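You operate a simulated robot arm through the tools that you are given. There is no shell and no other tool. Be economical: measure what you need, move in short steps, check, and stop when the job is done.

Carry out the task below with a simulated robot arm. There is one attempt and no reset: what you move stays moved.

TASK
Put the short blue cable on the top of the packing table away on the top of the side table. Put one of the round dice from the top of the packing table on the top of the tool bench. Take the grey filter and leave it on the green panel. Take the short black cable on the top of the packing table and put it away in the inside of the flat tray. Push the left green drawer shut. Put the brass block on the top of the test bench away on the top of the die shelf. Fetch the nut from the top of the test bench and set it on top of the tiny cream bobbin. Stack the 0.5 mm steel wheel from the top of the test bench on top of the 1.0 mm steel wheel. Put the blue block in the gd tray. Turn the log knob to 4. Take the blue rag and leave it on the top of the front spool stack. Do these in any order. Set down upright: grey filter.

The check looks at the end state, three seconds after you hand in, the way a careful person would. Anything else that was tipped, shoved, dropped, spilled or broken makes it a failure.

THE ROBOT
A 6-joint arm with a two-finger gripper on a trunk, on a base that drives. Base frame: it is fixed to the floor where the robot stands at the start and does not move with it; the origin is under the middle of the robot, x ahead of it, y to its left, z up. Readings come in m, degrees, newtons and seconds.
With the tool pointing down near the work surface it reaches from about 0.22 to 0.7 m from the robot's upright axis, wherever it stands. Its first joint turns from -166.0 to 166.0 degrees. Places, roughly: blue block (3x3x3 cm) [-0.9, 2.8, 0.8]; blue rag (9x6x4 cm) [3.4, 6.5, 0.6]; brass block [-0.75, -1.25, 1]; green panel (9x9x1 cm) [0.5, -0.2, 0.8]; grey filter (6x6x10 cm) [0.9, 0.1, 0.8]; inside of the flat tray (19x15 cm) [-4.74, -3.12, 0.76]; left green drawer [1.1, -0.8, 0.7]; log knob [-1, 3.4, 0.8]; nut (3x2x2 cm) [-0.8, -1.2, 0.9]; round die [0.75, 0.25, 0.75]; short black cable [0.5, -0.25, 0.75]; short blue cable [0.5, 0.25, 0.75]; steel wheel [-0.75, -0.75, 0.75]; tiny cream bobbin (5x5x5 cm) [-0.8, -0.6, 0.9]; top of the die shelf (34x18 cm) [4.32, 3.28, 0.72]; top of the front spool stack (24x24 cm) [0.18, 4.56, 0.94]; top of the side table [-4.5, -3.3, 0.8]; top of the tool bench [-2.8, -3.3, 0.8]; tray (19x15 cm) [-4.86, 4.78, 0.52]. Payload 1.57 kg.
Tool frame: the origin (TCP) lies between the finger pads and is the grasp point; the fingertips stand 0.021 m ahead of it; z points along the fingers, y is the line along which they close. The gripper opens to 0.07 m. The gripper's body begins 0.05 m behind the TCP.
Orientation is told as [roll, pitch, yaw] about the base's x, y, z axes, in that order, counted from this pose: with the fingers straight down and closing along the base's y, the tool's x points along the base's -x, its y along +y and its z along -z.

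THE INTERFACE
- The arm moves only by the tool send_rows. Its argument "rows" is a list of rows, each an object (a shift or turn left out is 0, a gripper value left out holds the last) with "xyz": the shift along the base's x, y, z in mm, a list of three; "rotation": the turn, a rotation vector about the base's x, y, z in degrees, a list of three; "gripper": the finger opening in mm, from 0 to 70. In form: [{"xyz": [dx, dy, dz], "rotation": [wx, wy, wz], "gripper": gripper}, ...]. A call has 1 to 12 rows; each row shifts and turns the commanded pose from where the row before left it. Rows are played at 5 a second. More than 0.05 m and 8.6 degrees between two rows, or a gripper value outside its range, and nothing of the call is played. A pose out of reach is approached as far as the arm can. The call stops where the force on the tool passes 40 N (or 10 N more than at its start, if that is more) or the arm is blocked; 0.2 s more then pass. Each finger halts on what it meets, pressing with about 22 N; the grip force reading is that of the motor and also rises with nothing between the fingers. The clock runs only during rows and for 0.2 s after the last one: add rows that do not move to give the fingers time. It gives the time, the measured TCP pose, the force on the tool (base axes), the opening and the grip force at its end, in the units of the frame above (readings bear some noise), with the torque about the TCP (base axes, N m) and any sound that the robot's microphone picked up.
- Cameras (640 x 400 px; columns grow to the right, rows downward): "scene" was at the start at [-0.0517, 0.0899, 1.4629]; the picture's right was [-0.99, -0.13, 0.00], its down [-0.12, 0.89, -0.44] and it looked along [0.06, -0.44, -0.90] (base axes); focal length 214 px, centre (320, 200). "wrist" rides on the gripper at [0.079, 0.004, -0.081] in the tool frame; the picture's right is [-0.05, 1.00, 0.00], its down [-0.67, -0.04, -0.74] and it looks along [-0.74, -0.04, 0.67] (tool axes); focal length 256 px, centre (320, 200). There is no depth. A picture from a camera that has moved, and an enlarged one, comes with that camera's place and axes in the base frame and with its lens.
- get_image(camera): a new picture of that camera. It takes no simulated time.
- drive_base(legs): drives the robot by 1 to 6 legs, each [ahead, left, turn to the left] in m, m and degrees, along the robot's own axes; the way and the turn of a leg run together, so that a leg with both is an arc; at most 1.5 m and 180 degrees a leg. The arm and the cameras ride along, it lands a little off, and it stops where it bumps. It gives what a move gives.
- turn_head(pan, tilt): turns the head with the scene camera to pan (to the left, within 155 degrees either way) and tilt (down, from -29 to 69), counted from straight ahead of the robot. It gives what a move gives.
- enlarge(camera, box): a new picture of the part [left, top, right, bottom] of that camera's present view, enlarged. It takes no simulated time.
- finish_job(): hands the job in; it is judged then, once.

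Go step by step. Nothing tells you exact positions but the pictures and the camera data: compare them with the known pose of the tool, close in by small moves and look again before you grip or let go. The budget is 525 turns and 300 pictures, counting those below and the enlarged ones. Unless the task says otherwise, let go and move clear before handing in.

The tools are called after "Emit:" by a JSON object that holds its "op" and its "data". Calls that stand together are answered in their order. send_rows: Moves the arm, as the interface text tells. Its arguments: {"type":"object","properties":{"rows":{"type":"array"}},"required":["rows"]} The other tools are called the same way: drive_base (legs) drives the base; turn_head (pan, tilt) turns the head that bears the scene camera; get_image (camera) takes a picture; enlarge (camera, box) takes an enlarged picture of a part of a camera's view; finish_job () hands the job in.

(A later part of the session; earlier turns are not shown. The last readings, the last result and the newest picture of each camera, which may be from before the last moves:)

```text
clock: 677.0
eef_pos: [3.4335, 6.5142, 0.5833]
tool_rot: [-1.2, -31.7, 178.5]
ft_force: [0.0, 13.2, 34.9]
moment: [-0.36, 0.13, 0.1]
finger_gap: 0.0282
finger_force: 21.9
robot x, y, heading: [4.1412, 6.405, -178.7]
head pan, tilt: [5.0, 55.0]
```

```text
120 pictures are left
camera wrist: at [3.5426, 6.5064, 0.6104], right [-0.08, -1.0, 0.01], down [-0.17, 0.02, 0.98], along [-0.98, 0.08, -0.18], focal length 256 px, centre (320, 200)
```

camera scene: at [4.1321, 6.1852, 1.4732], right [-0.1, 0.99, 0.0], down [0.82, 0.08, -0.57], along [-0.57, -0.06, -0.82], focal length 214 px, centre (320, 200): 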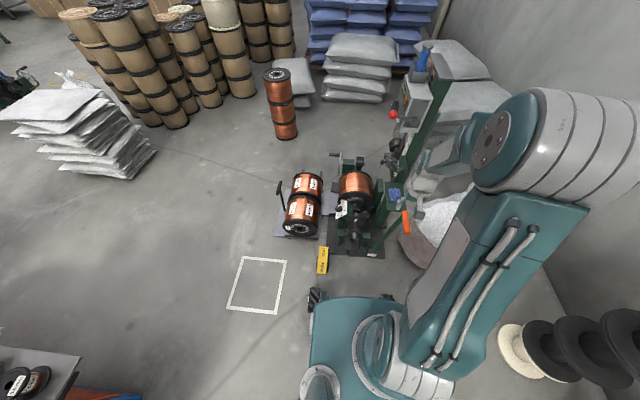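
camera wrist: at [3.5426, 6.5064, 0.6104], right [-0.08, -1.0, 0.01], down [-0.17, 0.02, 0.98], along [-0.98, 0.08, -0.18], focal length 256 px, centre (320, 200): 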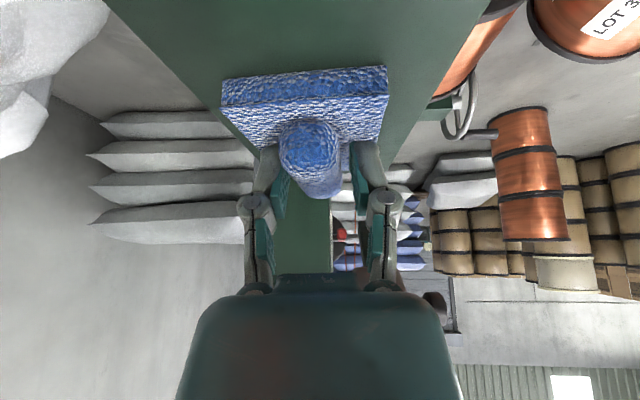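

Gripped on the ridge. Lift back along the axis.

Emit:
{"op": "send_rows", "data": {"rows": [{"xyz": [0, 0, 6]}, {"xyz": [8, 0, 15]}, {"xyz": [18, 0, 25]}, {"xyz": [20, 0, 35]}, {"xyz": [20, 0, 40]}, {"xyz": [20, 0, 40]}]}}

Emit:
{"op": "get_image", "data": {"camera": "wrist"}}

Emit:
{"op": "enlarge", "data": {"camera": "scene", "box": [300, 90, 480, 240]}}

```text
clock: 678.4
eef_pos: [3.5219, 6.5144, 0.7404]
tool_rot: [-1.3, -31.3, 178.6]
ft_force: [0.1, -0.1, -1.2]
moment: [0.01, -0.03, 0.0]
finger_gap: 0.0237
finger_force: 21.7
robot x, y, heading: [4.1426, 6.4043, -178.8]
head pan, tilt: [5.0, 55.0]
```

```text
119 pictures are left
camera wrist: at [3.6311, 6.5059, 0.7679], right [-0.08, -1.0, 0.01], down [-0.18, 0.02, 0.98], along [-0.98, 0.08, -0.18], focal length 256 px, centre (320, 200)
```

wrist: 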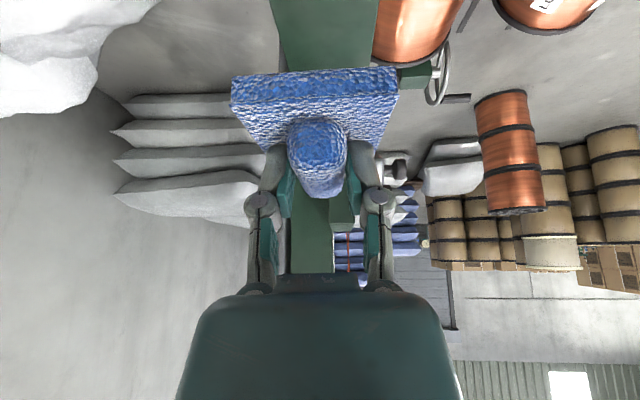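

```text
2.67 times, centred on (390, 165) of scene
camera zoom: at [4.1339, 6.2424, 1.4732], right [-0.11, 0.99, 0.0], down [0.82, 0.09, -0.57], along [-0.57, -0.06, -0.82], focal length 572 px, centre (133, 293)
```

zoom: 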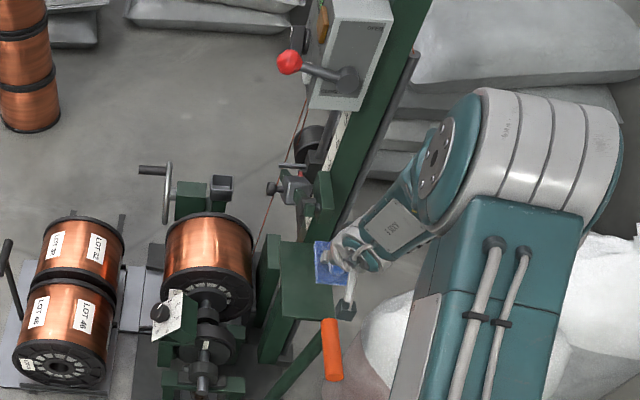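

Rag held. Raise high and drive back out the way I came (facing west, strafing).

Emit:
{"op": "send_rows", "data": {"rows": [{"xyz": [10, 0, 45]}, {"xyz": [10, 0, 45]}, {"xyz": [10, 0, 45]}, {"xyz": [0, 0, 45]}, {"xyz": [0, 0, 45]}, {"xyz": [0, 0, 45]}, {"xyz": [0, 0, 45]}]}}

Emit:
{"op": "drive_base", "data": {"legs": [[0, 0.45, -1.2], [0.18, 0.5, 0], [0.2, 0.5, 0], [0, 1.4, 0], [0.1, 0.3, 0]]}}

Emit:
{"op": "turn_head", "data": {"pan": 0, "tilt": 30}}

Emit:
{"op": "get_image", "data": {"camera": "scene"}}

```text
clock: 680.0
eef_pos: [3.55, 6.5127, 1.0547]
tool_rot: [-1.3, -31.2, 178.5]
ft_force: [-0.5, -0.1, -1.5]
moment: [0.02, 0.01, 0.02]
finger_gap: 0.0233
finger_force: 21.8
robot x, y, heading: [4.147, 6.4031, -178.9]
head pan, tilt: [5.0, 55.0]
```

```text
clock: 696.4
eef_pos: [3.0659, 3.3809, 1.0547]
tool_rot: [-1.1, -31.3, 177.2]
ft_force: [-0.9, 0.2, -0.1]
moment: [-0.05, 0.01, -0.03]
finger_gap: 0.0233
finger_force: 22.0
robot x, y, heading: [3.6573, 3.2587, 179.6]
head pan, tilt: [5.0, 55.0]
```

```text
clock: 697.3
eef_pos: [3.0664, 3.3755, 1.055]
tool_rot: [-1.3, -31.3, 177.3]
ft_force: [0.5, -0.3, -0.5]
moment: [0.03, -0.03, 0.01]
finger_gap: 0.0231
finger_force: 22.6
robot x, y, heading: [3.6579, 3.2561, 179.6]
head pan, tilt: [0.0, 30.0]
```

```text
117 pictures are left
camera scene: at [3.6265, 3.0992, 1.509], right [0.0, 1.0, 0.0], down [0.5, 0.0, -0.86], along [-0.86, 0.0, -0.5], focal length 214 px, centre (320, 200)
```

scene: 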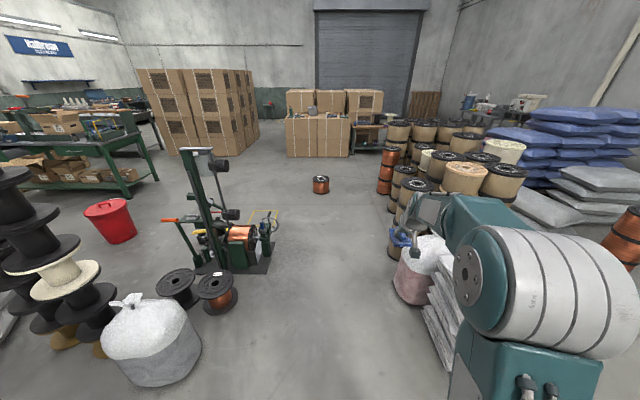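

Emit:
{"op": "drive_base", "data": {"legs": [[1.5, 0, 0.2], [0.75, 0, 0], [0, 0.8, 0], [1.3, 0, 0]]}}

Emit:
{"op": "turn_head", "data": {"pan": -60, "tilt": 30}}

Emit:
{"op": "get_image", "data": {"camera": "scene"}}

```text
clock: 718.5
eef_pos: [-0.5137, 2.566, 1.0557]
tool_rot: [-1.3, -31.3, 177.7]
ft_force: [-0.4, 0.4, -0.5]
moment: [-0.02, -0.02, 0.04]
finger_gap: 0.0233
finger_force: 21.7
robot x, y, heading: [0.0842, 2.4487, -179.5]
head pan, tilt: [0.0, 30.0]
```

```text
clock: 719.8
eef_pos: [-0.513, 2.5672, 1.0557]
tool_rot: [-1.2, -31.4, 177.6]
ft_force: [-0.1, 0.6, 0.9]
moment: [0.01, -0.02, 0.01]
finger_gap: 0.023
finger_force: 22.1
robot x, y, heading: [0.079, 2.4524, -180.0]
head pan, tilt: [-60.0, 30.0]
```

```text
116 pictures are left
camera scene: at [0.0921, 2.372, 1.5092], right [0.86, 0.5, 0.0], down [0.25, -0.43, -0.87], along [-0.44, 0.75, -0.5], focal length 214 px, centre (320, 200)
```

scene: 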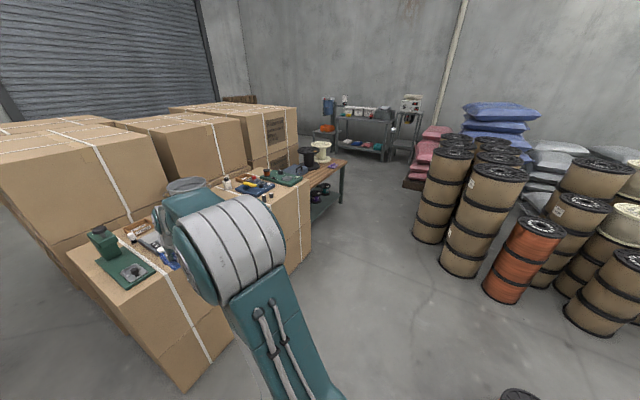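

Emit:
{"op": "drive_base", "data": {"legs": [[0, 0, -90], [1.38, 0.16, 0]]}}

Emit:
{"op": "turn_head", "data": {"pan": -10, "tilt": 45}}

Emit:
{"op": "get_image", "data": {"camera": "scene"}}

Emit:
{"op": "get_image", "data": {"camera": "wrist"}}

```text
clock: 730.6
eef_pos: [-0.0118, 4.4322, 1.0552]
tool_rot: [-1.3, -31.2, 89.0]
ft_force: [-0.1, 0.6, -0.2]
moment: [0.01, 0.0, -0.04]
finger_gap: 0.0233
finger_force: 22.0
robot x, y, heading: [-0.1164, 3.8333, 91.4]
head pan, tilt: [-60.0, 30.0]
```

```text
clock: 731.8
eef_pos: [-0.0124, 4.4302, 1.0568]
tool_rot: [-1.3, -31.3, 88.9]
ft_force: [0.7, 0.4, -0.4]
moment: [0.01, 0.01, -0.01]
finger_gap: 0.0231
finger_force: 22.4
robot x, y, heading: [-0.115, 3.8377, 91.5]
head pan, tilt: [-10.0, 45.0]
```

```text
115 pictures are left
camera scene: at [-0.2566, 3.853, 1.4866], right [0.99, -0.15, 0.0], down [-0.11, -0.7, -0.71], along [0.11, 0.7, -0.71], focal length 214 px, centre (320, 200)
```

scene: 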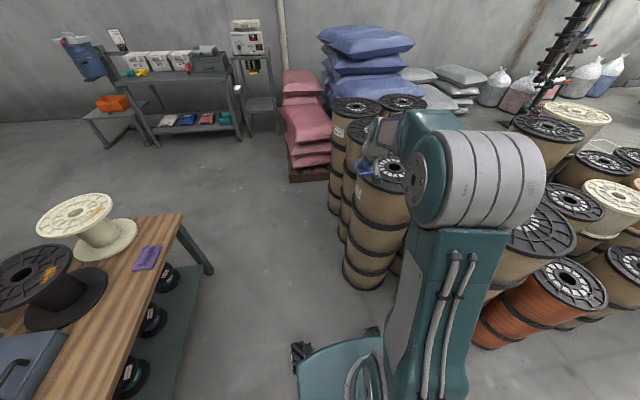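

```text
114 pictures are left
camera wrist: at [-0.0208, 4.3215, 1.0831], right [-1.0, 0.08, 0.01], down [0.02, 0.18, 0.98], along [0.07, 0.98, -0.18], focal length 256 px, centre (320, 200)
```

wrist: 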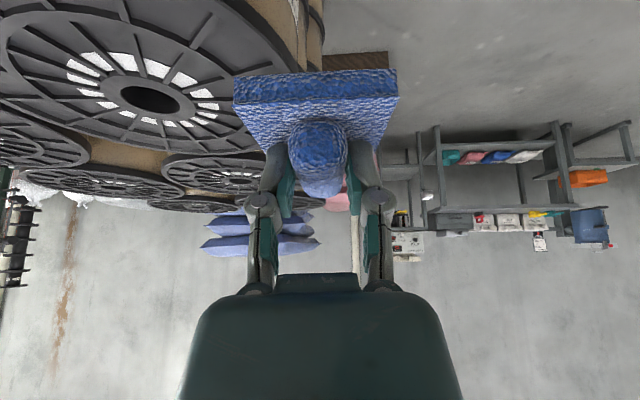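

Stack top centre is ≈(0.17,4.55), z≈0.94. Move the rag over it.

Emit:
{"op": "send_rows", "data": {"rows": [{"xyz": [38, 24, 0]}, {"xyz": [38, 24, 0]}, {"xyz": [38, 24, 0]}, {"xyz": [38, 24, 0]}, {"xyz": [33, 22, 0]}]}}

Emit:
{"op": "get_image", "data": {"camera": "wrist"}}

Emit:
{"op": "get_image", "data": {"camera": "scene"}}

```text
clock: 733.0
eef_pos: [0.175, 4.5481, 1.0554]
tool_rot: [-1.1, -31.3, 88.8]
ft_force: [0.2, 0.1, 0.5]
moment: [-0.02, 0.02, -0.03]
finger_gap: 0.0233
finger_force: 22.0
robot x, y, heading: [-0.116, 3.8346, 91.6]
head pan, tilt: [-10.0, 45.0]
```

```text
113 pictures are left
camera wrist: at [0.1667, 4.4388, 1.0822], right [-1.0, 0.08, 0.01], down [0.02, 0.18, 0.98], along [0.07, 0.98, -0.18], focal length 256 px, centre (320, 200)
```

wrist: 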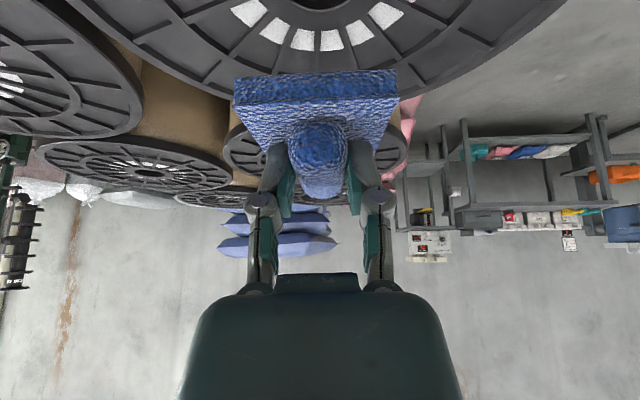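

```text
112 pictures are left
camera scene: at [-0.2541, 3.8539, 1.4868], right [0.99, -0.15, 0.0], down [-0.11, -0.7, -0.71], along [0.1, 0.7, -0.71], focal length 214 px, centre (320, 200)
```

scene: 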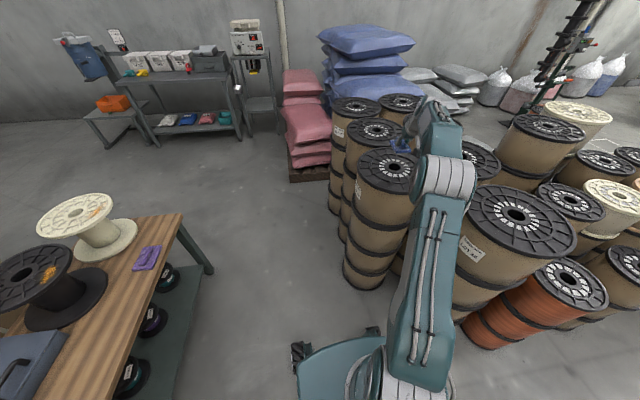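

Emit:
{"op": "send_rows", "data": {"rows": [{"xyz": [0, 8, -25]}, {"xyz": [0, 5, -25]}, {"xyz": [0, 0, -15]}, {"xyz": [0, 0, -6]}, {"xyz": [0, 0, -5]}, {"xyz": [0, 0, -4]}, {"xyz": [0, 0, -4]}]}}

Emit:
{"op": "get_image", "data": {"camera": "wrist"}}

```text
clock: 734.6
eef_pos: [0.1748, 4.5609, 0.9718]
tool_rot: [-1.1, -31.4, 88.7]
ft_force: [-0.4, 0.4, -0.8]
moment: [-0.01, 0.01, 0.01]
finger_gap: 0.023
finger_force: 22.0
robot x, y, heading: [-0.1162, 3.8374, 91.5]
head pan, tilt: [-10.0, 45.0]
```

```text
111 pictures are left
camera wrist: at [0.1656, 4.4524, 0.9989], right [-1.0, 0.08, 0.01], down [0.02, 0.18, 0.98], along [0.07, 0.98, -0.18], focal length 256 px, centre (320, 200)
```

wrist: 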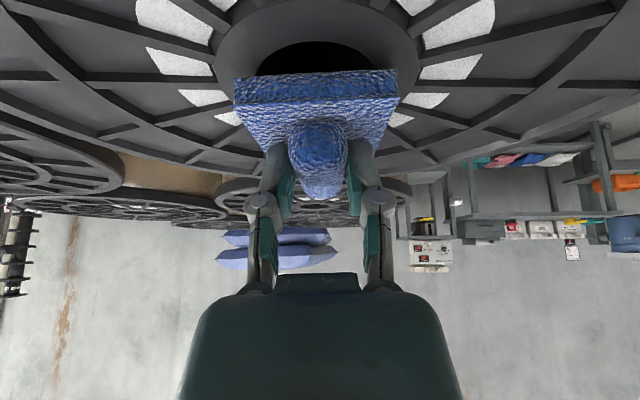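

Emit:
{"op": "send_rows", "data": {"rows": [{"xyz": [0, -8, -4]}, {"xyz": [0, 0, -4]}, {"xyz": [0, 0, -4]}, {"xyz": [0, 0, -4]}, {"xyz": [0, 0, -4]}]}}

Emit:
{"op": "get_image", "data": {"camera": "wrist"}}

```text
clock: 735.6
eef_pos: [0.1746, 4.5544, 0.9639]
tool_rot: [-1.7, -32.4, 88.9]
ft_force: [-3.3, -4.6, 10.3]
moment: [-0.3, 0.43, 0.08]
finger_gap: 0.0232
finger_force: 22.6
robot x, y, heading: [-0.1145, 3.8391, 91.5]
head pan, tilt: [-10.0, 45.0]
stopped in row 5: the force on the tool passed its limit at 44 N (the readings are from after the stop); the commanded pose is now the measured one
```

```text
110 pictures are left
camera wrist: at [0.1657, 4.4457, 0.9907], right [-1.0, 0.08, 0.0], down [0.02, 0.16, 0.99], along [0.08, 0.98, -0.16], focal length 256 px, centre (320, 200)
```

wrist: 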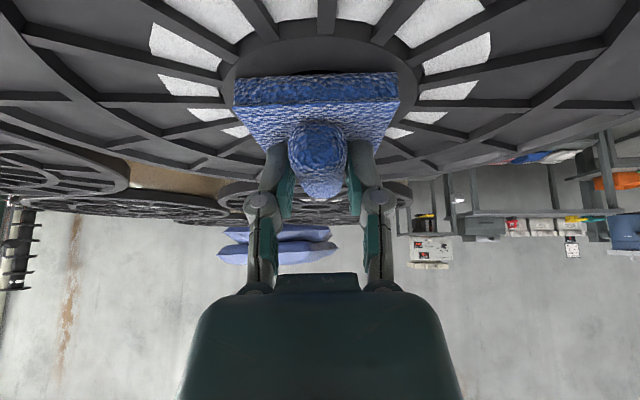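

Rag rests on the hub. Release and retreat up along the axis.

Emit:
{"op": "send_rows", "data": {"rows": [{"gripper": 32}, {"gripper": 45}, {"gripper": 52}, {"xyz": [0, -5, 8]}, {"xyz": [0, -12, 20]}, {"xyz": [0, -20, 35]}, {"xyz": [0, -20, 35]}, {"xyz": [0, -20, 30]}]}}

Emit:
{"op": "get_image", "data": {"camera": "wrist"}}

Emit:
{"op": "get_image", "data": {"camera": "scene"}}

```text
clock: 737.4
eef_pos: [0.175, 4.4786, 1.091]
tool_rot: [-1.6, -32.0, 89.0]
ft_force: [-1.2, 0.0, 0.1]
moment: [0.0, -0.01, -0.01]
finger_gap: 0.0522
finger_force: 0.1
robot x, y, heading: [-0.1166, 3.8366, 91.4]
head pan, tilt: [-10.0, 45.0]
```

```text
109 pictures are left
camera wrist: at [0.1663, 4.3687, 1.1156], right [-1.0, 0.08, 0.0], down [0.02, 0.17, 0.99], along [0.08, 0.98, -0.17], focal length 256 px, centre (320, 200)
```

wrist: 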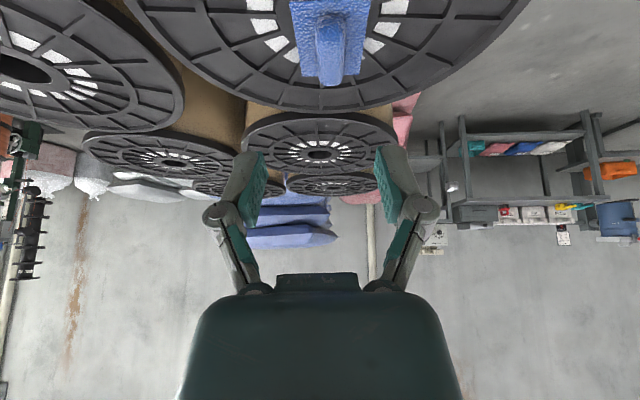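

```text
108 pictures are left
camera scene: at [-0.256, 3.8533, 1.4866], right [0.99, -0.15, 0.0], down [-0.11, -0.7, -0.71], along [0.1, 0.7, -0.71], focal length 214 px, centre (320, 200)
```

scene: 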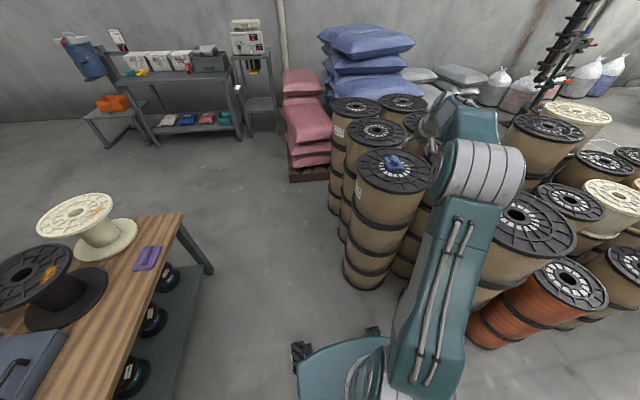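

The rag sits on the front stack. Next: the test bench. I drive back south and turn west, then tidy the arm.

Emit:
{"op": "drive_base", "data": {"legs": [[-1.4, 0, -1.4], [-0.55, -0.2, 0], [0, 0, 90]]}}

Emit:
{"op": "send_rows", "data": {"rows": [{"rotation": [0, -8, 0]}, {"rotation": [0, -8, 0]}, {"rotation": [0, -8, 0], "xyz": [20, 0, 0]}, {"rotation": [0, -7, 0], "xyz": [30, 0, 0]}, {"xyz": [40, 0, 0]}, {"xyz": [40, 0, 0]}]}}

```text
clock: 751.2
eef_pos: [-0.534, 2.1924, 1.0911]
tool_rot: [-1.6, -32.3, 177.5]
ft_force: [-0.4, 0.1, 0.3]
moment: [-0.02, 0.0, 0.0]
finger_gap: 0.0521
finger_force: 0.1
robot x, y, heading: [0.0981, 1.8826, -180.1]
head pan, tilt: [-10.0, 45.0]
```

```text
clock: 752.6
eef_pos: [-0.4033, 2.1918, 1.0905]
tool_rot: [-2.9, -1.2, 177.9]
ft_force: [-0.6, 0.6, -0.2]
moment: [0.05, -0.01, 0.02]
finger_gap: 0.0519
finger_force: 0.1
robot x, y, heading: [0.1003, 1.8848, -179.7]
head pan, tilt: [-10.0, 45.0]
```

Emit:
{"op": "send_rows", "data": {"rows": [{"xyz": [0, -45, 0]}, {"xyz": [0, -45, 0]}, {"xyz": [0, -45, 0]}, {"xyz": [0, -45, 0]}, {"xyz": [0, -30, 0]}]}}

Emit:
{"op": "drive_base", "data": {"legs": [[0.1, 1.0, 0], [0, 0.95, 0], [0, 0.7, 0]]}}

Emit:
{"op": "turn_head", "data": {"pan": 0, "tilt": 50}}

Emit:
{"op": "get_image", "data": {"camera": "scene"}}

Emit:
{"op": "get_image", "data": {"camera": "wrist"}}

```text
clock: 753.8
eef_pos: [-0.4045, 1.9802, 1.0905]
tool_rot: [-3.0, -1.4, 177.9]
ft_force: [0.3, 0.2, 0.5]
moment: [-0.01, -0.01, 0.0]
finger_gap: 0.052
finger_force: 0.0
robot x, y, heading: [0.0999, 1.8811, -179.8]
head pan, tilt: [-10.0, 45.0]
```

```text
clock: 767.0
eef_pos: [-0.4895, -0.6596, 1.0905]
tool_rot: [-2.9, -1.2, 177.7]
ft_force: [-0.2, 0.4, 0.0]
moment: [-0.03, -0.02, 0.0]
finger_gap: 0.052
finger_force: 0.1
robot x, y, heading: [0.012, -0.7589, 179.9]
head pan, tilt: [-10.0, 45.0]
```

```text
clock: 767.7
eef_pos: [-0.49, -0.6596, 1.0913]
tool_rot: [-2.9, -1.2, 177.7]
ft_force: [0.5, 0.4, 0.1]
moment: [0.0, -0.05, 0.02]
finger_gap: 0.052
finger_force: 0.0
robot x, y, heading: [0.0167, -0.7585, 180.1]
head pan, tilt: [0.0, 50.0]
```

```text
107 pictures are left
camera scene: at [-0.0029, -0.9142, 1.4797], right [0.0, 1.0, 0.0], down [0.77, 0.0, -0.64], along [-0.64, 0.0, -0.77], focal length 214 px, centre (320, 200)
```

scene: 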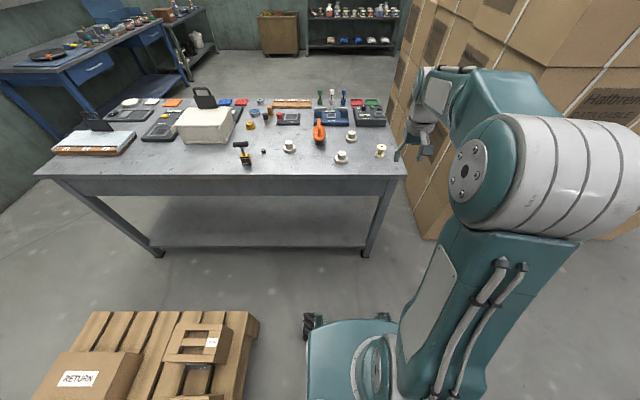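

```text
106 pictures are left
camera wrist: at [-0.4088, -0.6716, 1.1699], right [-0.09, -0.99, -0.05], down [-0.65, 0.02, 0.76], along [-0.75, 0.1, -0.65], focal length 256 px, centre (320, 200)
```

wrist: 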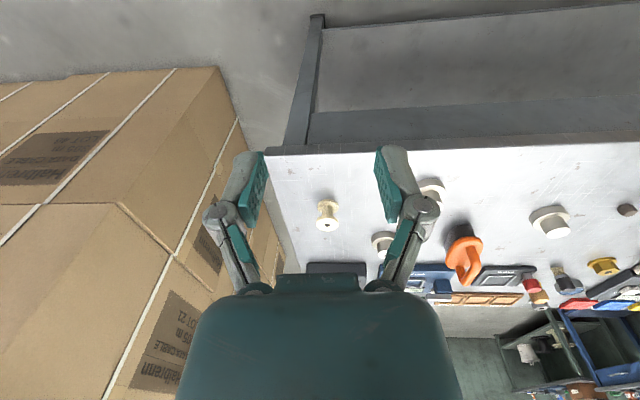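

Emit:
{"op": "enlarge", "data": {"camera": "scene", "box": [220, 80, 410, 190]}}

```text
3.37 times, centred on (315, 135) of scene
camera zoom: at [-0.0029, -0.9142, 1.4797], right [0.0, 1.0, 0.0], down [0.77, 0.0, -0.64], along [-0.64, 0.0, -0.77], focal length 722 px, centre (337, 419)
```

zoom: 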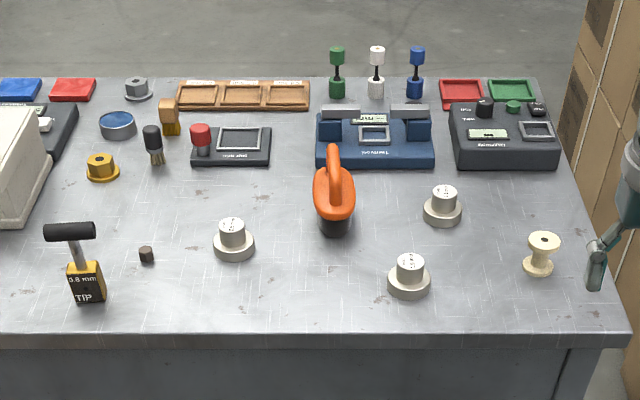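

Emit:
{"op": "enlarge", "data": {"camera": "scene", "box": [275, 125, 365, 175]}}

Emit:
{"op": "enlarge", "data": {"camera": "scene", "box": [225, 130, 285, 172]}}

```text
7.11 times, centred on (320, 150) of scene
camera zoom: at [-0.0029, -0.9142, 1.4797], right [0.0, 1.0, 0.0], down [0.77, 0.0, -0.64], along [-0.64, 0.0, -0.77], focal length 1525 px, centre (320, 556)
```

zoom: 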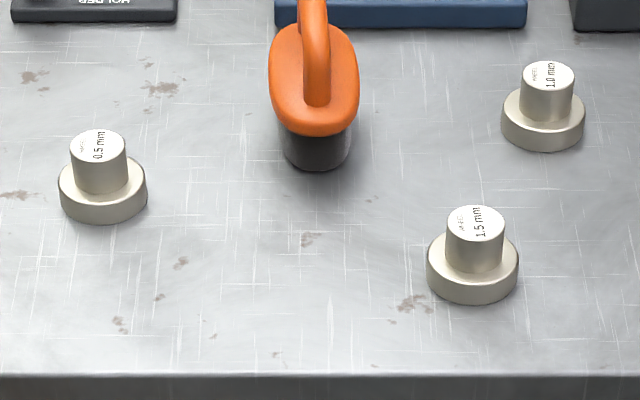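

```text
9.52 times, centred on (255, 151) of scene
camera zoom: at [-0.0029, -0.9142, 1.4797], right [0.0, 1.0, 0.0], down [0.77, 0.0, -0.64], along [-0.64, 0.0, -0.77], focal length 2043 px, centre (939, 667)
```

zoom: 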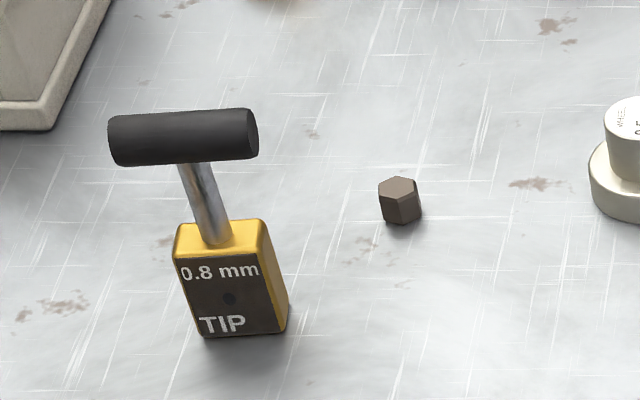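

The 0.5 mm wheel is the left one, 1.0 mm the right-rear. The nut is the small hex prism at ≈(-0.833,-1.183); bobbin at (-0.816,-0.636), table z≈0.833. I move in closer.

Emit:
{"op": "drive_base", "data": {"legs": [[0.31, 0.08, 0]]}}

Emit:
{"op": "send_rows", "data": {"rows": [{"xyz": [0, -45, -10], "rotation": [-3, 0, 0]}, {"xyz": [0, -45, -10]}, {"xyz": [0, -45, -10]}, {"xyz": [0, -45, -10]}, {"xyz": [0, -45, -10]}, {"xyz": [0, -45, -10]}, {"xyz": [0, -45, 0]}, {"xyz": [0, -45, 0]}]}}

Emit:
{"op": "get_image", "data": {"camera": "wrist"}}

```text
clock: 769.8
eef_pos: [-0.8008, -0.738, 1.0906]
tool_rot: [-3.0, -1.4, 177.9]
ft_force: [0.6, -0.1, -1.2]
moment: [-0.01, -0.01, 0.0]
finger_gap: 0.052
finger_force: 0.0
robot x, y, heading: [-0.2982, -0.8399, 180.0]
head pan, tilt: [0.0, 50.0]
```

```text
clock: 771.6
eef_pos: [-0.7998, -1.1035, 1.0305]
tool_rot: [-0.1, -1.1, 177.5]
ft_force: [-0.2, -0.2, -0.6]
moment: [0.0, 0.04, 0.01]
finger_gap: 0.052
finger_force: 0.0
robot x, y, heading: [-0.2932, -0.8398, 179.6]
head pan, tilt: [0.0, 50.0]
```

```text
102 pictures are left
camera wrist: at [-0.7189, -1.1106, 1.1097], right [-0.09, -1.0, 0.0], down [-0.65, 0.06, 0.76], along [-0.75, 0.07, -0.65], focal length 256 px, centre (320, 200)
```

wrist: 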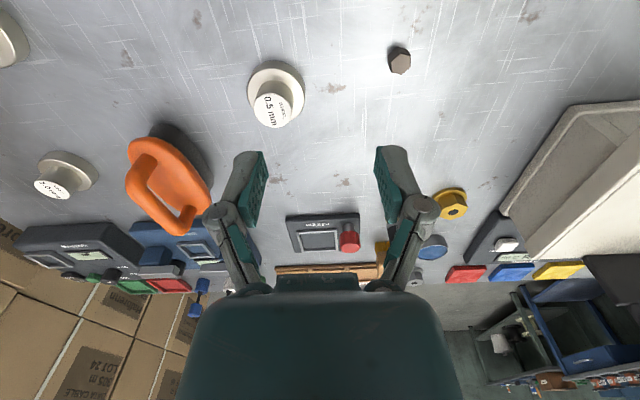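

Emit:
{"op": "send_rows", "data": {"rows": [{"xyz": [-9, -25, -30], "gripper": 42}, {"xyz": [-9, -26, -30]}, {"xyz": [-9, -26, -30]}, {"xyz": [0, 0, -25]}]}}

Emit:
{"op": "get_image", "data": {"camera": "wrist"}}

Emit:
{"op": "enlarge", "data": {"camera": "scene", "box": [200, 130, 350, 240]}}

```text
clock: 772.6
eef_pos: [-0.826, -1.1778, 0.9168]
tool_rot: [0.0, -1.2, 177.6]
ft_force: [-0.6, -0.4, -0.2]
moment: [0.01, -0.01, -0.01]
finger_gap: 0.042
finger_force: 0.1
robot x, y, heading: [-0.2939, -0.8358, 180.2]
head pan, tilt: [0.0, 50.0]
```

```text
101 pictures are left
camera wrist: at [-0.7461, -1.1848, 0.9962], right [-0.09, -1.0, 0.0], down [-0.65, 0.06, 0.76], along [-0.75, 0.07, -0.65], focal length 256 px, centre (320, 200)
```

wrist: 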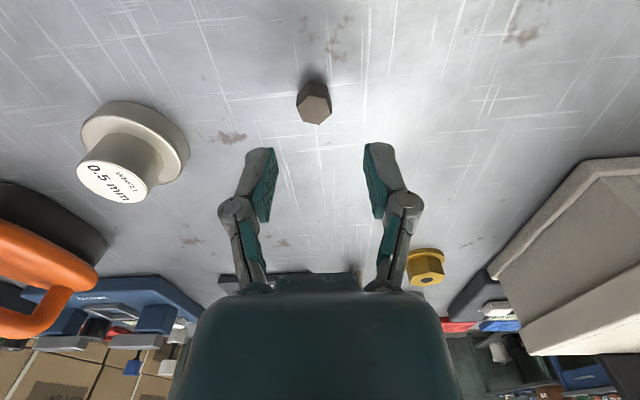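

```text
3.64 times, centred on (275, 185) of scene
camera zoom: at [-0.3147, -0.9965, 1.4793], right [0.0, 1.0, 0.0], down [0.77, 0.0, -0.64], along [-0.64, 0.0, -0.77], focal length 780 px, centre (484, 254)
```

zoom: 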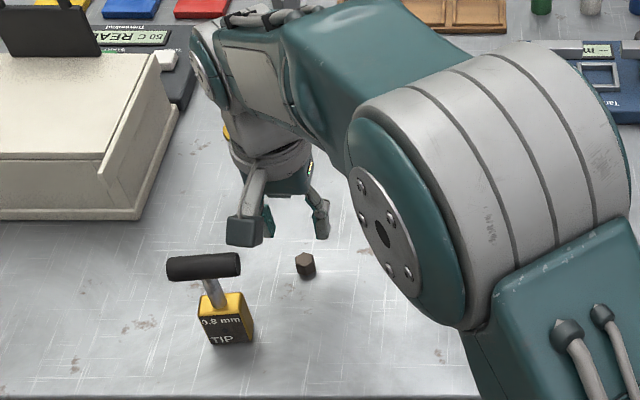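

The wrist camera would come close to the T-handle, so I rotate the gripper 40° to swing it away, then descend.

Emit:
{"op": "send_rows", "data": {"rows": [{"rotation": [0, 0, 8], "xyz": [0, 3, 0]}, {"rotation": [0, 0, 8]}, {"rotation": [0, 0, 8]}, {"rotation": [0, 0, 8]}, {"rotation": [0, 0, 8]}, {"xyz": [0, 0, -25]}]}}

Emit:
{"op": "get_image", "data": {"camera": "wrist"}}

```text
clock: 774.0
eef_pos: [-0.8259, -1.1741, 0.892]
tool_rot: [0.0, -1.1, -142.3]
ft_force: [0.3, -0.1, -0.6]
moment: [-0.03, 0.0, 0.0]
finger_gap: 0.0419
finger_force: 0.0
robot x, y, heading: [-0.2948, -0.8379, 180.1]
head pan, tilt: [0.0, 50.0]
```

```text
99 pictures are left
camera wrist: at [-0.7607, -1.1277, 0.9706], right [0.57, -0.82, 0.0], down [-0.54, -0.37, 0.76], along [-0.62, -0.43, -0.65], focal length 256 px, centre (320, 200)
```

wrist: 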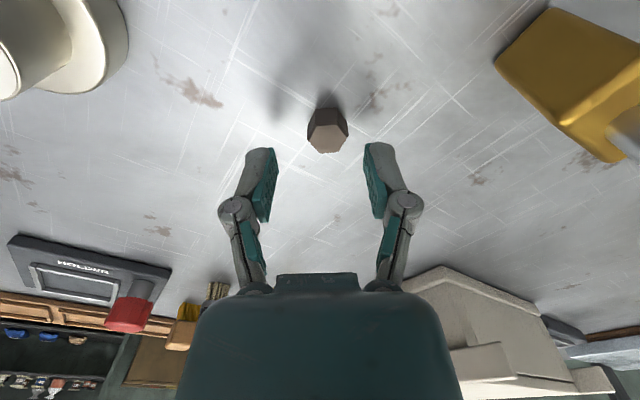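

Emit:
{"op": "send_rows", "data": {"rows": [{"xyz": [-1, -4, -15]}, {"xyz": [0, 0, -12]}, {"xyz": [0, 0, -4]}, {"xyz": [0, 0, -2]}, {"gripper": 30}, {"gripper": 18}, {"gripper": 8}, {}, {}]}}

Emit:
{"op": "get_image", "data": {"camera": "wrist"}}

```text
clock: 775.0
eef_pos: [-0.8303, -1.1798, 0.871]
tool_rot: [-0.2, -2.3, -142.2]
ft_force: [6.5, 3.8, 41.9]
moment: [0.22, -0.48, 0.06]
finger_gap: 0.0171
finger_force: 32.1
robot x, y, heading: [-0.2918, -0.8354, 180.0]
head pan, tilt: [0.0, 50.0]
stopped in row 4: the force on the tool passed its limit at 49 N (the readings are from after the stop); the commanded pose is now the measured one
```

```text
98 pictures are left
camera wrist: at [-0.7624, -1.1323, 0.9482], right [0.57, -0.82, 0.0], down [-0.52, -0.36, 0.77], along [-0.63, -0.44, -0.64], focal length 256 px, centre (320, 200)
```

wrist: 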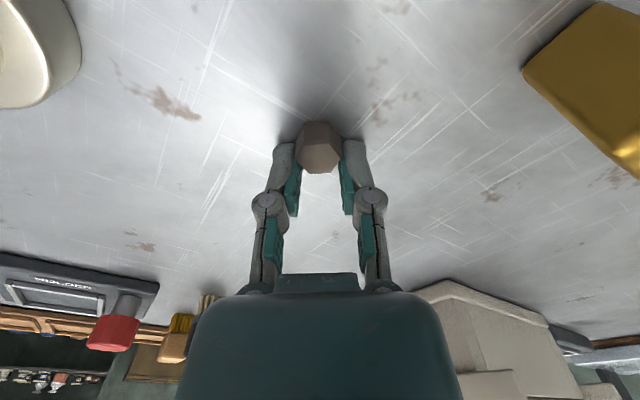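

The table is at ≈0.85; the nut is gripped (17 mm). Lift.

Emit:
{"op": "send_rows", "data": {"rows": [{"xyz": [0, 0, 5], "gripper": 8}, {"xyz": [0, 0, 15]}, {"xyz": [0, 0, 30]}, {"xyz": [0, 0, 35]}]}}

Emit:
{"op": "get_image", "data": {"camera": "wrist"}}

```text
clock: 776.0
eef_pos: [-0.829, -1.1782, 0.9482]
tool_rot: [0.2, -1.4, -142.4]
ft_force: [-0.2, -0.1, -0.5]
moment: [0.05, -0.03, 0.02]
finger_gap: 0.0172
finger_force: 21.6
robot x, y, heading: [-0.2974, -0.8389, 179.7]
head pan, tilt: [0.0, 50.0]
```

```text
97 pictures are left
camera wrist: at [-0.7626, -1.1314, 1.0261], right [0.57, -0.82, 0.0], down [-0.53, -0.37, 0.76], along [-0.63, -0.43, -0.65], focal length 256 px, centre (320, 200)
```

wrist: 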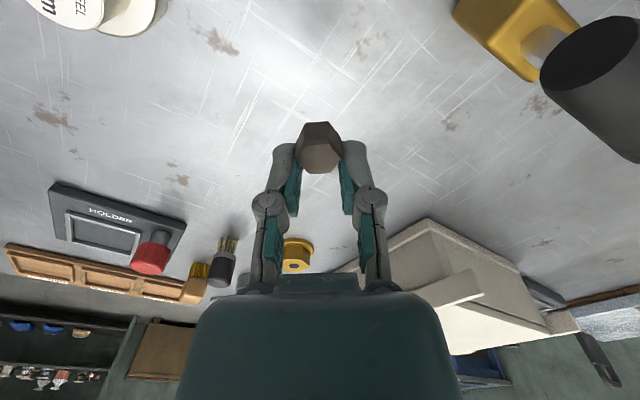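

Emit:
{"op": "send_rows", "data": {"rows": [{"xyz": [0, 0, 45]}, {"xyz": [3, 47, 10]}, {"xyz": [3, 48, 0]}, {"xyz": [3, 48, 0]}, {"xyz": [3, 48, 0]}, {"xyz": [3, 48, 0]}, {"xyz": [3, 48, 0]}, {"xyz": [3, 48, 0]}, {"xyz": [3, 48, 0]}, {"xyz": [3, 48, 0]}]}}

Emit:
{"op": "get_image", "data": {"camera": "wrist"}}

Emit:
{"op": "enlarge", "data": {"camera": "scene", "box": [300, 110, 520, 248]}}

```text
clock: 778.2
eef_pos: [-0.8032, -0.7465, 1.0036]
tool_rot: [0.1, -1.8, -142.3]
ft_force: [-0.4, 0.3, -1.6]
moment: [-0.02, -0.02, -0.01]
finger_gap: 0.0173
finger_force: 21.7
robot x, y, heading: [-0.2993, -0.8381, 180.2]
head pan, tilt: [0.0, 50.0]
```

```text
96 pictures are left
camera wrist: at [-0.736, -0.6995, 1.0828], right [0.57, -0.82, 0.0], down [-0.53, -0.36, 0.76], along [-0.63, -0.44, -0.65], focal length 256 px, centre (320, 200)
```

wrist: 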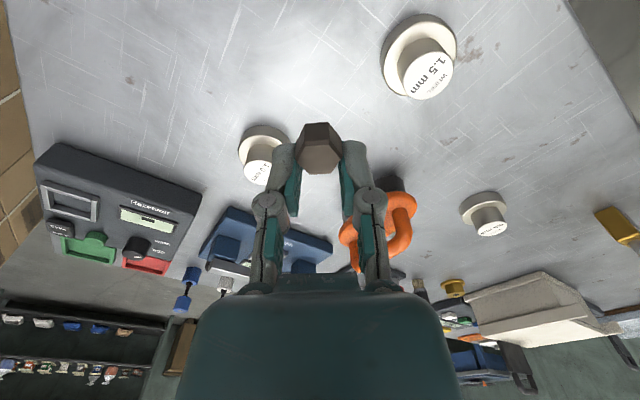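

```text
2.90 times, centred on (410, 179) of scene
camera zoom: at [-0.3142, -0.9919, 1.4798], right [0.0, 1.0, 0.0], down [0.77, 0.0, -0.64], along [-0.64, 0.0, -0.77], focal length 622 px, centre (59, 261)
```

zoom: 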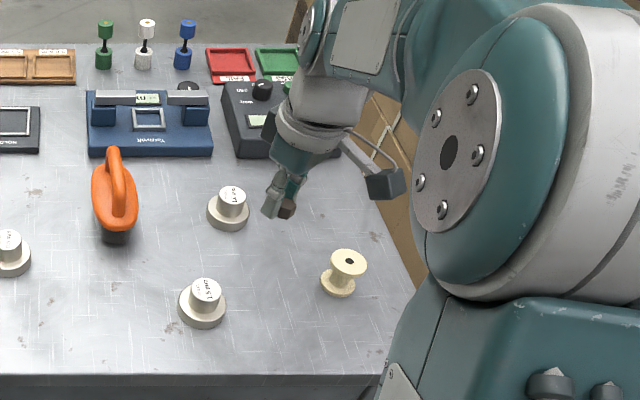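

Bobbin top centre ≈(-0.796,-0.640,0.90). Move the nut above it.

Emit:
{"op": "send_rows", "data": {"rows": [{"xyz": [1, 35, -10]}, {"xyz": [1, 35, -15]}, {"xyz": [0, 32, -20]}]}}

Emit:
{"op": "enlarge", "data": {"camera": "scene", "box": [370, 130, 490, 220]}}

Emit:
{"op": "get_image", "data": {"camera": "wrist"}}

```text
clock: 779.0
eef_pos: [-0.8011, -0.6437, 0.9589]
tool_rot: [0.1, -1.7, -142.3]
ft_force: [-0.3, -0.3, -0.6]
moment: [-0.02, 0.0, -0.03]
finger_gap: 0.0171
finger_force: 21.4
robot x, y, heading: [-0.2965, -0.8397, 179.6]
head pan, tilt: [0.0, 50.0]
```

```text
4.44 times, centred on (430, 175) of scene
camera zoom: at [-0.3144, -0.9913, 1.4798], right [0.0, 1.0, 0.0], down [0.77, 0.0, -0.64], along [-0.64, 0.0, -0.77], focal length 953 px, centre (-169, 311)
```

zoom: 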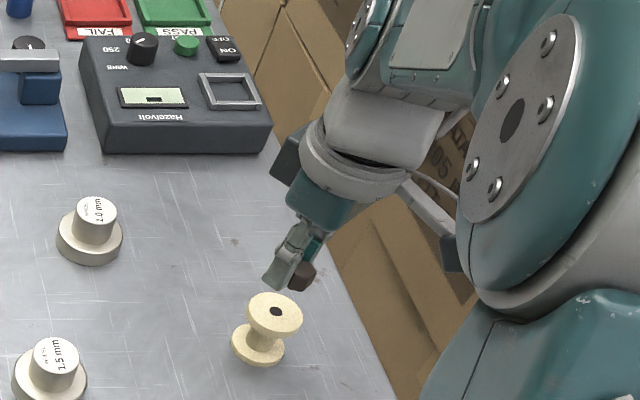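

```text
93 pictures are left
camera wrist: at [-0.7336, -0.5961, 1.0374], right [0.57, -0.82, 0.0], down [-0.53, -0.36, 0.76], along [-0.63, -0.44, -0.64], focal length 256 px, centre (320, 200)
```

wrist: 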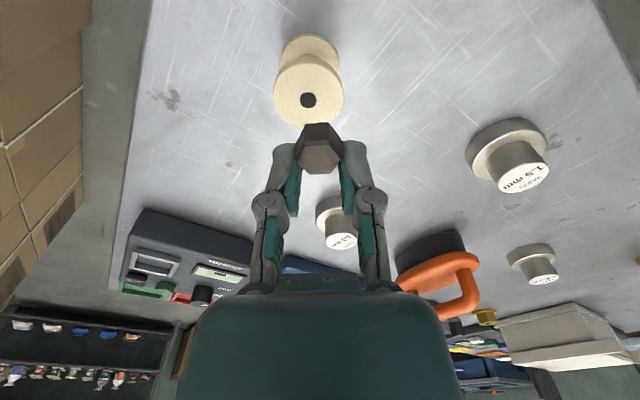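

Nut needs −7 mm in x. Then lower onto the bobbin.

Emit:
{"op": "send_rows", "data": {"rows": [{"xyz": [-7, 1, -12]}, {"xyz": [0, 0, -12]}, {"xyz": [0, 0, -5]}, {"xyz": [0, 0, -3]}]}}

Emit:
{"op": "get_image", "data": {"camera": "wrist"}}

Emit:
{"op": "enlarge", "data": {"camera": "scene", "box": [370, 130, 490, 220]}}

```text
clock: 780.0
eef_pos: [-0.8077, -0.6443, 0.9267]
tool_rot: [0.1, -1.7, -142.4]
ft_force: [0.4, -0.5, 0.2]
moment: [0.01, 0.02, 0.02]
finger_gap: 0.0172
finger_force: 21.8
robot x, y, heading: [-0.2939, -0.8361, 179.9]
head pan, tilt: [0.0, 50.0]
```

```text
92 pictures are left
camera wrist: at [-0.7404, -0.5971, 1.0051], right [0.57, -0.82, 0.0], down [-0.53, -0.36, 0.76], along [-0.63, -0.44, -0.65], focal length 256 px, centre (320, 200)
```

wrist: 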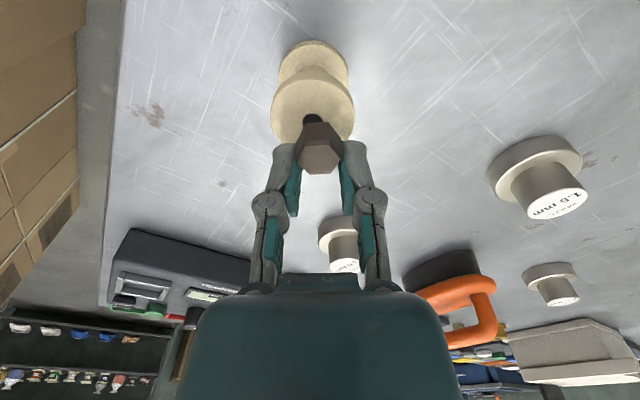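

```text
4.44 times, centred on (430, 175) of scene
camera zoom: at [-0.3144, -0.9928, 1.4797], right [0.0, 1.0, 0.0], down [0.77, 0.0, -0.64], along [-0.64, 0.0, -0.77], focal length 953 px, centre (-169, 311)
```

zoom: 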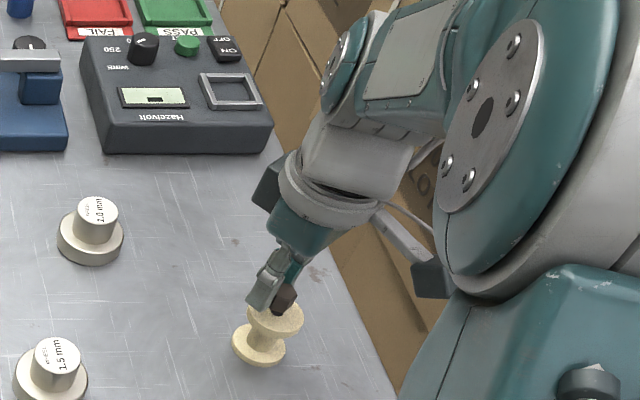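

Emit:
{"op": "send_rows", "data": {"rows": [{"xyz": [0, 3, -2]}, {"xyz": [0, 0, -2]}, {"xyz": [0, 0, -2]}, {"xyz": [0, 0, -2]}]}}

```text
clock: 781.0
eef_pos: [-0.8067, -0.6416, 0.9191]
tool_rot: [0.2, -1.7, -142.5]
ft_force: [0.0, -0.5, -1.1]
moment: [0.02, -0.04, -0.03]
finger_gap: 0.0171
finger_force: 21.7
robot x, y, heading: [-0.2954, -0.8362, 179.8]
head pan, tilt: [0.0, 50.0]
```

Emit:
{"op": "send_rows", "data": {"rows": [{"xyz": [0, 0, -1.5]}, {"xyz": [0, 0, -1.5]}, {"xyz": [0, 0, -1.5]}, {}]}}

Emit:
{"op": "get_image", "data": {"camera": "wrist"}}

```text
clock: 782.0
eef_pos: [-0.8078, -0.6409, 0.9166]
tool_rot: [-0.1, -1.7, -142.4]
ft_force: [1.6, -0.3, 16.4]
moment: [0.04, -0.15, 0.01]
finger_gap: 0.0174
finger_force: 22.1
robot x, y, heading: [-0.2934, -0.8375, 179.9]
head pan, tilt: [0.0, 50.0]
```

```text
90 pictures are left
camera wrist: at [-0.7404, -0.5943, 0.9945], right [0.57, -0.82, 0.0], down [-0.53, -0.37, 0.76], along [-0.63, -0.43, -0.64], focal length 256 px, centre (320, 200)
```

wrist: 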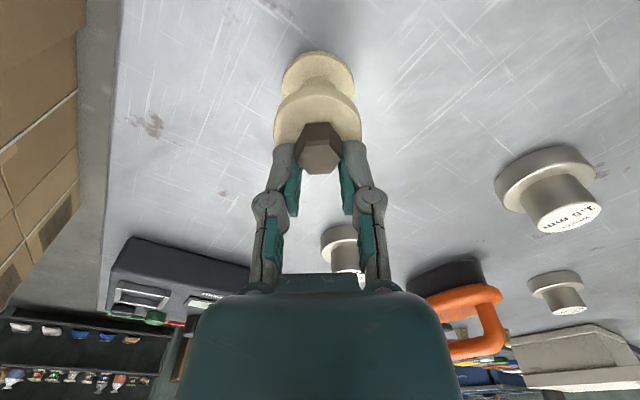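

Contact on the bobbin. Open and lift straight up.

Emit:
{"op": "send_rows", "data": {"rows": [{"gripper": 20}, {"gripper": 26}, {"gripper": 32}, {"xyz": [0, 0, 5]}, {"xyz": [0, 0, 15]}, {"xyz": [0, 0, 30]}, {"xyz": [0, 0, 30]}]}}

Emit:
{"op": "enlarge", "data": {"camera": "scene", "box": [370, 130, 490, 220]}}

Emit:
{"op": "get_image", "data": {"camera": "wrist"}}

```text
clock: 783.6
eef_pos: [-0.8067, -0.6405, 0.9949]
tool_rot: [0.1, -1.5, -142.4]
ft_force: [0.7, 1.0, 0.3]
moment: [0.01, -0.02, -0.02]
finger_gap: 0.032
finger_force: 0.1
robot x, y, heading: [-0.2955, -0.838, 179.9]
head pan, tilt: [0.0, 50.0]
```

```text
4.44 times, centred on (430, 175) of scene
camera zoom: at [-0.3144, -0.9929, 1.4797], right [0.0, 1.0, 0.0], down [0.77, 0.0, -0.64], along [-0.64, 0.0, -0.77], focal length 953 px, centre (-169, 311)
```

zoom: 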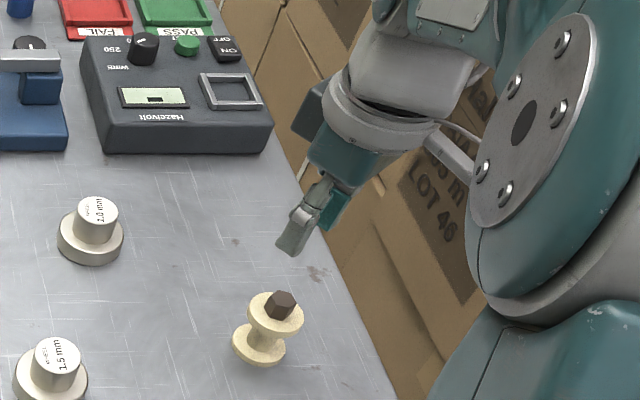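

```text
88 pictures are left
camera wrist: at [-0.7399, -0.5933, 1.0724], right [0.57, -0.82, 0.0], down [-0.53, -0.36, 0.76], along [-0.63, -0.44, -0.65], focal length 256 px, centre (320, 200)
```

wrist: 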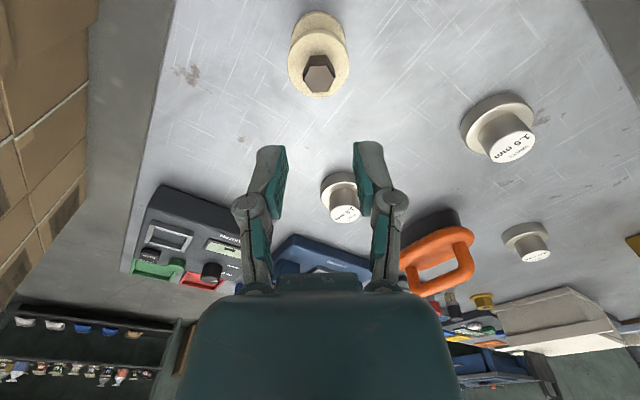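

Nut is on the bobbin. Next wheel 0.5 at ≈(-0.832,-1.056); fly over to it.

Emit:
{"op": "send_rows", "data": {"rows": [{"xyz": [-3, -46, 5], "gripper": 60}, {"xyz": [-3, -46, 0]}, {"xyz": [-3, -46, 0]}, {"xyz": [-3, -46, 0]}, {"xyz": [-3, -46, 0]}, {"xyz": [-3, -46, 0]}, {"xyz": [-3, -46, 0]}, {"xyz": [-3, -46, 0]}, {"xyz": [-2, -46, -20]}, {"xyz": [0, 0, -25]}]}}

Emit:
{"op": "get_image", "data": {"camera": "wrist"}}

Emit:
{"op": "enlarge", "data": {"camera": "scene", "box": [240, 130, 380, 230]}}

```text
refused: row 9 steps farther than a row can; nothing moved
```

```text
87 pictures are left
camera wrist: at [-0.7399, -0.5933, 1.0724], right [0.57, -0.82, 0.0], down [-0.53, -0.36, 0.76], along [-0.63, -0.44, -0.65], focal length 256 px, centre (320, 200)
```

wrist: 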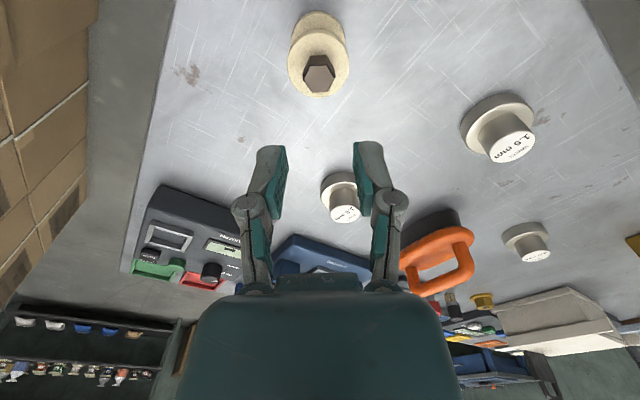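

```text
4.00 times, centred on (310, 180) of scene
camera zoom: at [-0.3144, -0.9929, 1.4797], right [0.0, 1.0, 0.0], down [0.77, 0.0, -0.64], along [-0.64, 0.0, -0.77], focal length 858 px, centre (360, 280)
```

zoom: 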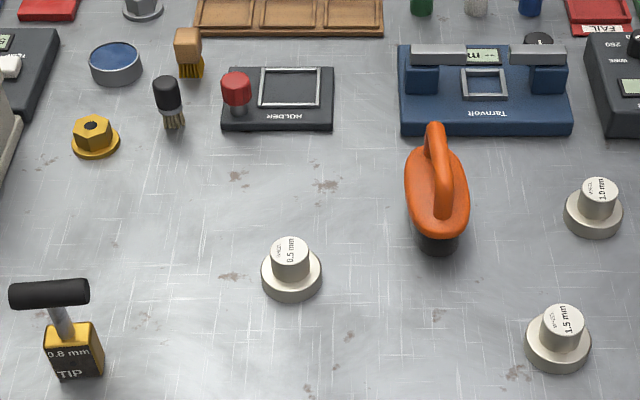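

Emit:
{"op": "send_rows", "data": {"rows": [{"xyz": [-3, -46, 5], "gripper": 60}, {"xyz": [-3, -46, 0]}, {"xyz": [-3, -46, 0]}, {"xyz": [-3, -46, 0]}, {"xyz": [-3, -46, 0]}, {"xyz": [-3, -46, 0]}, {"xyz": [-3, -46, 0]}, {"xyz": [-3, -46, 0]}, {"xyz": [-2, -40, -20]}, {"xyz": [0, -7, -25]}]}}

Emit:
{"op": "get_image", "data": {"camera": "wrist"}}

```text
clock: 785.8
eef_pos: [-0.8311, -1.0564, 0.9548]
tool_rot: [0.0, -1.6, -142.4]
ft_force: [0.5, -0.1, 0.4]
moment: [-0.01, 0.0, 0.01]
finger_gap: 0.06
finger_force: 0.0
robot x, y, heading: [-0.2952, -0.8349, 179.9]
head pan, tilt: [0.0, 50.0]
```

```text
85 pictures are left
camera wrist: at [-0.7658, -1.0099, 1.0329], right [0.57, -0.82, 0.0], down [-0.53, -0.37, 0.76], along [-0.63, -0.43, -0.65], focal length 256 px, centre (320, 200)
```

wrist: 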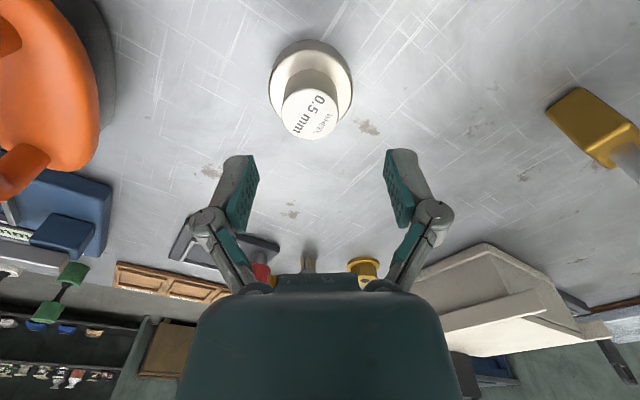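

Emit:
{"op": "send_rows", "data": {"rows": [{"xyz": [-5, 3, -20]}, {"xyz": [0, 0, -20]}, {"xyz": [0, 0, -12]}, {"xyz": [0, 0, -5]}, {"xyz": [0, 0, -3]}]}}

Emit:
{"op": "get_image", "data": {"camera": "wrist"}}

```text
clock: 787.0
eef_pos: [-0.8372, -1.0532, 0.8949]
tool_rot: [0.0, -1.6, -142.5]
ft_force: [0.5, -0.5, 0.4]
moment: [0.02, -0.01, 0.01]
finger_gap: 0.0601
finger_force: 0.1
robot x, y, heading: [-0.293, -0.8384, 180.2]
head pan, tilt: [0.0, 50.0]
```

```text
84 pictures are left
camera wrist: at [-0.771, -1.007, 0.9732], right [0.57, -0.82, 0.0], down [-0.53, -0.37, 0.76], along [-0.63, -0.43, -0.65], focal length 256 px, centre (320, 200)
```

wrist: 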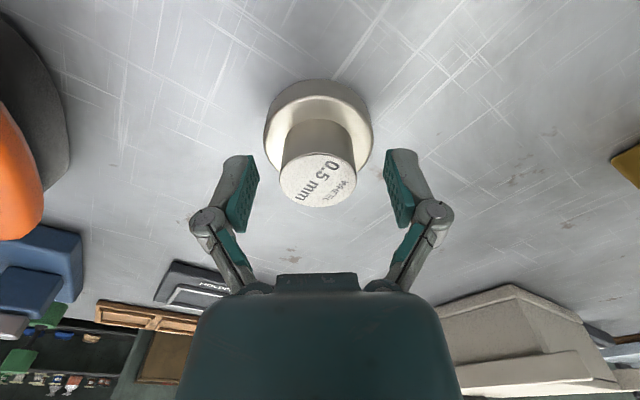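

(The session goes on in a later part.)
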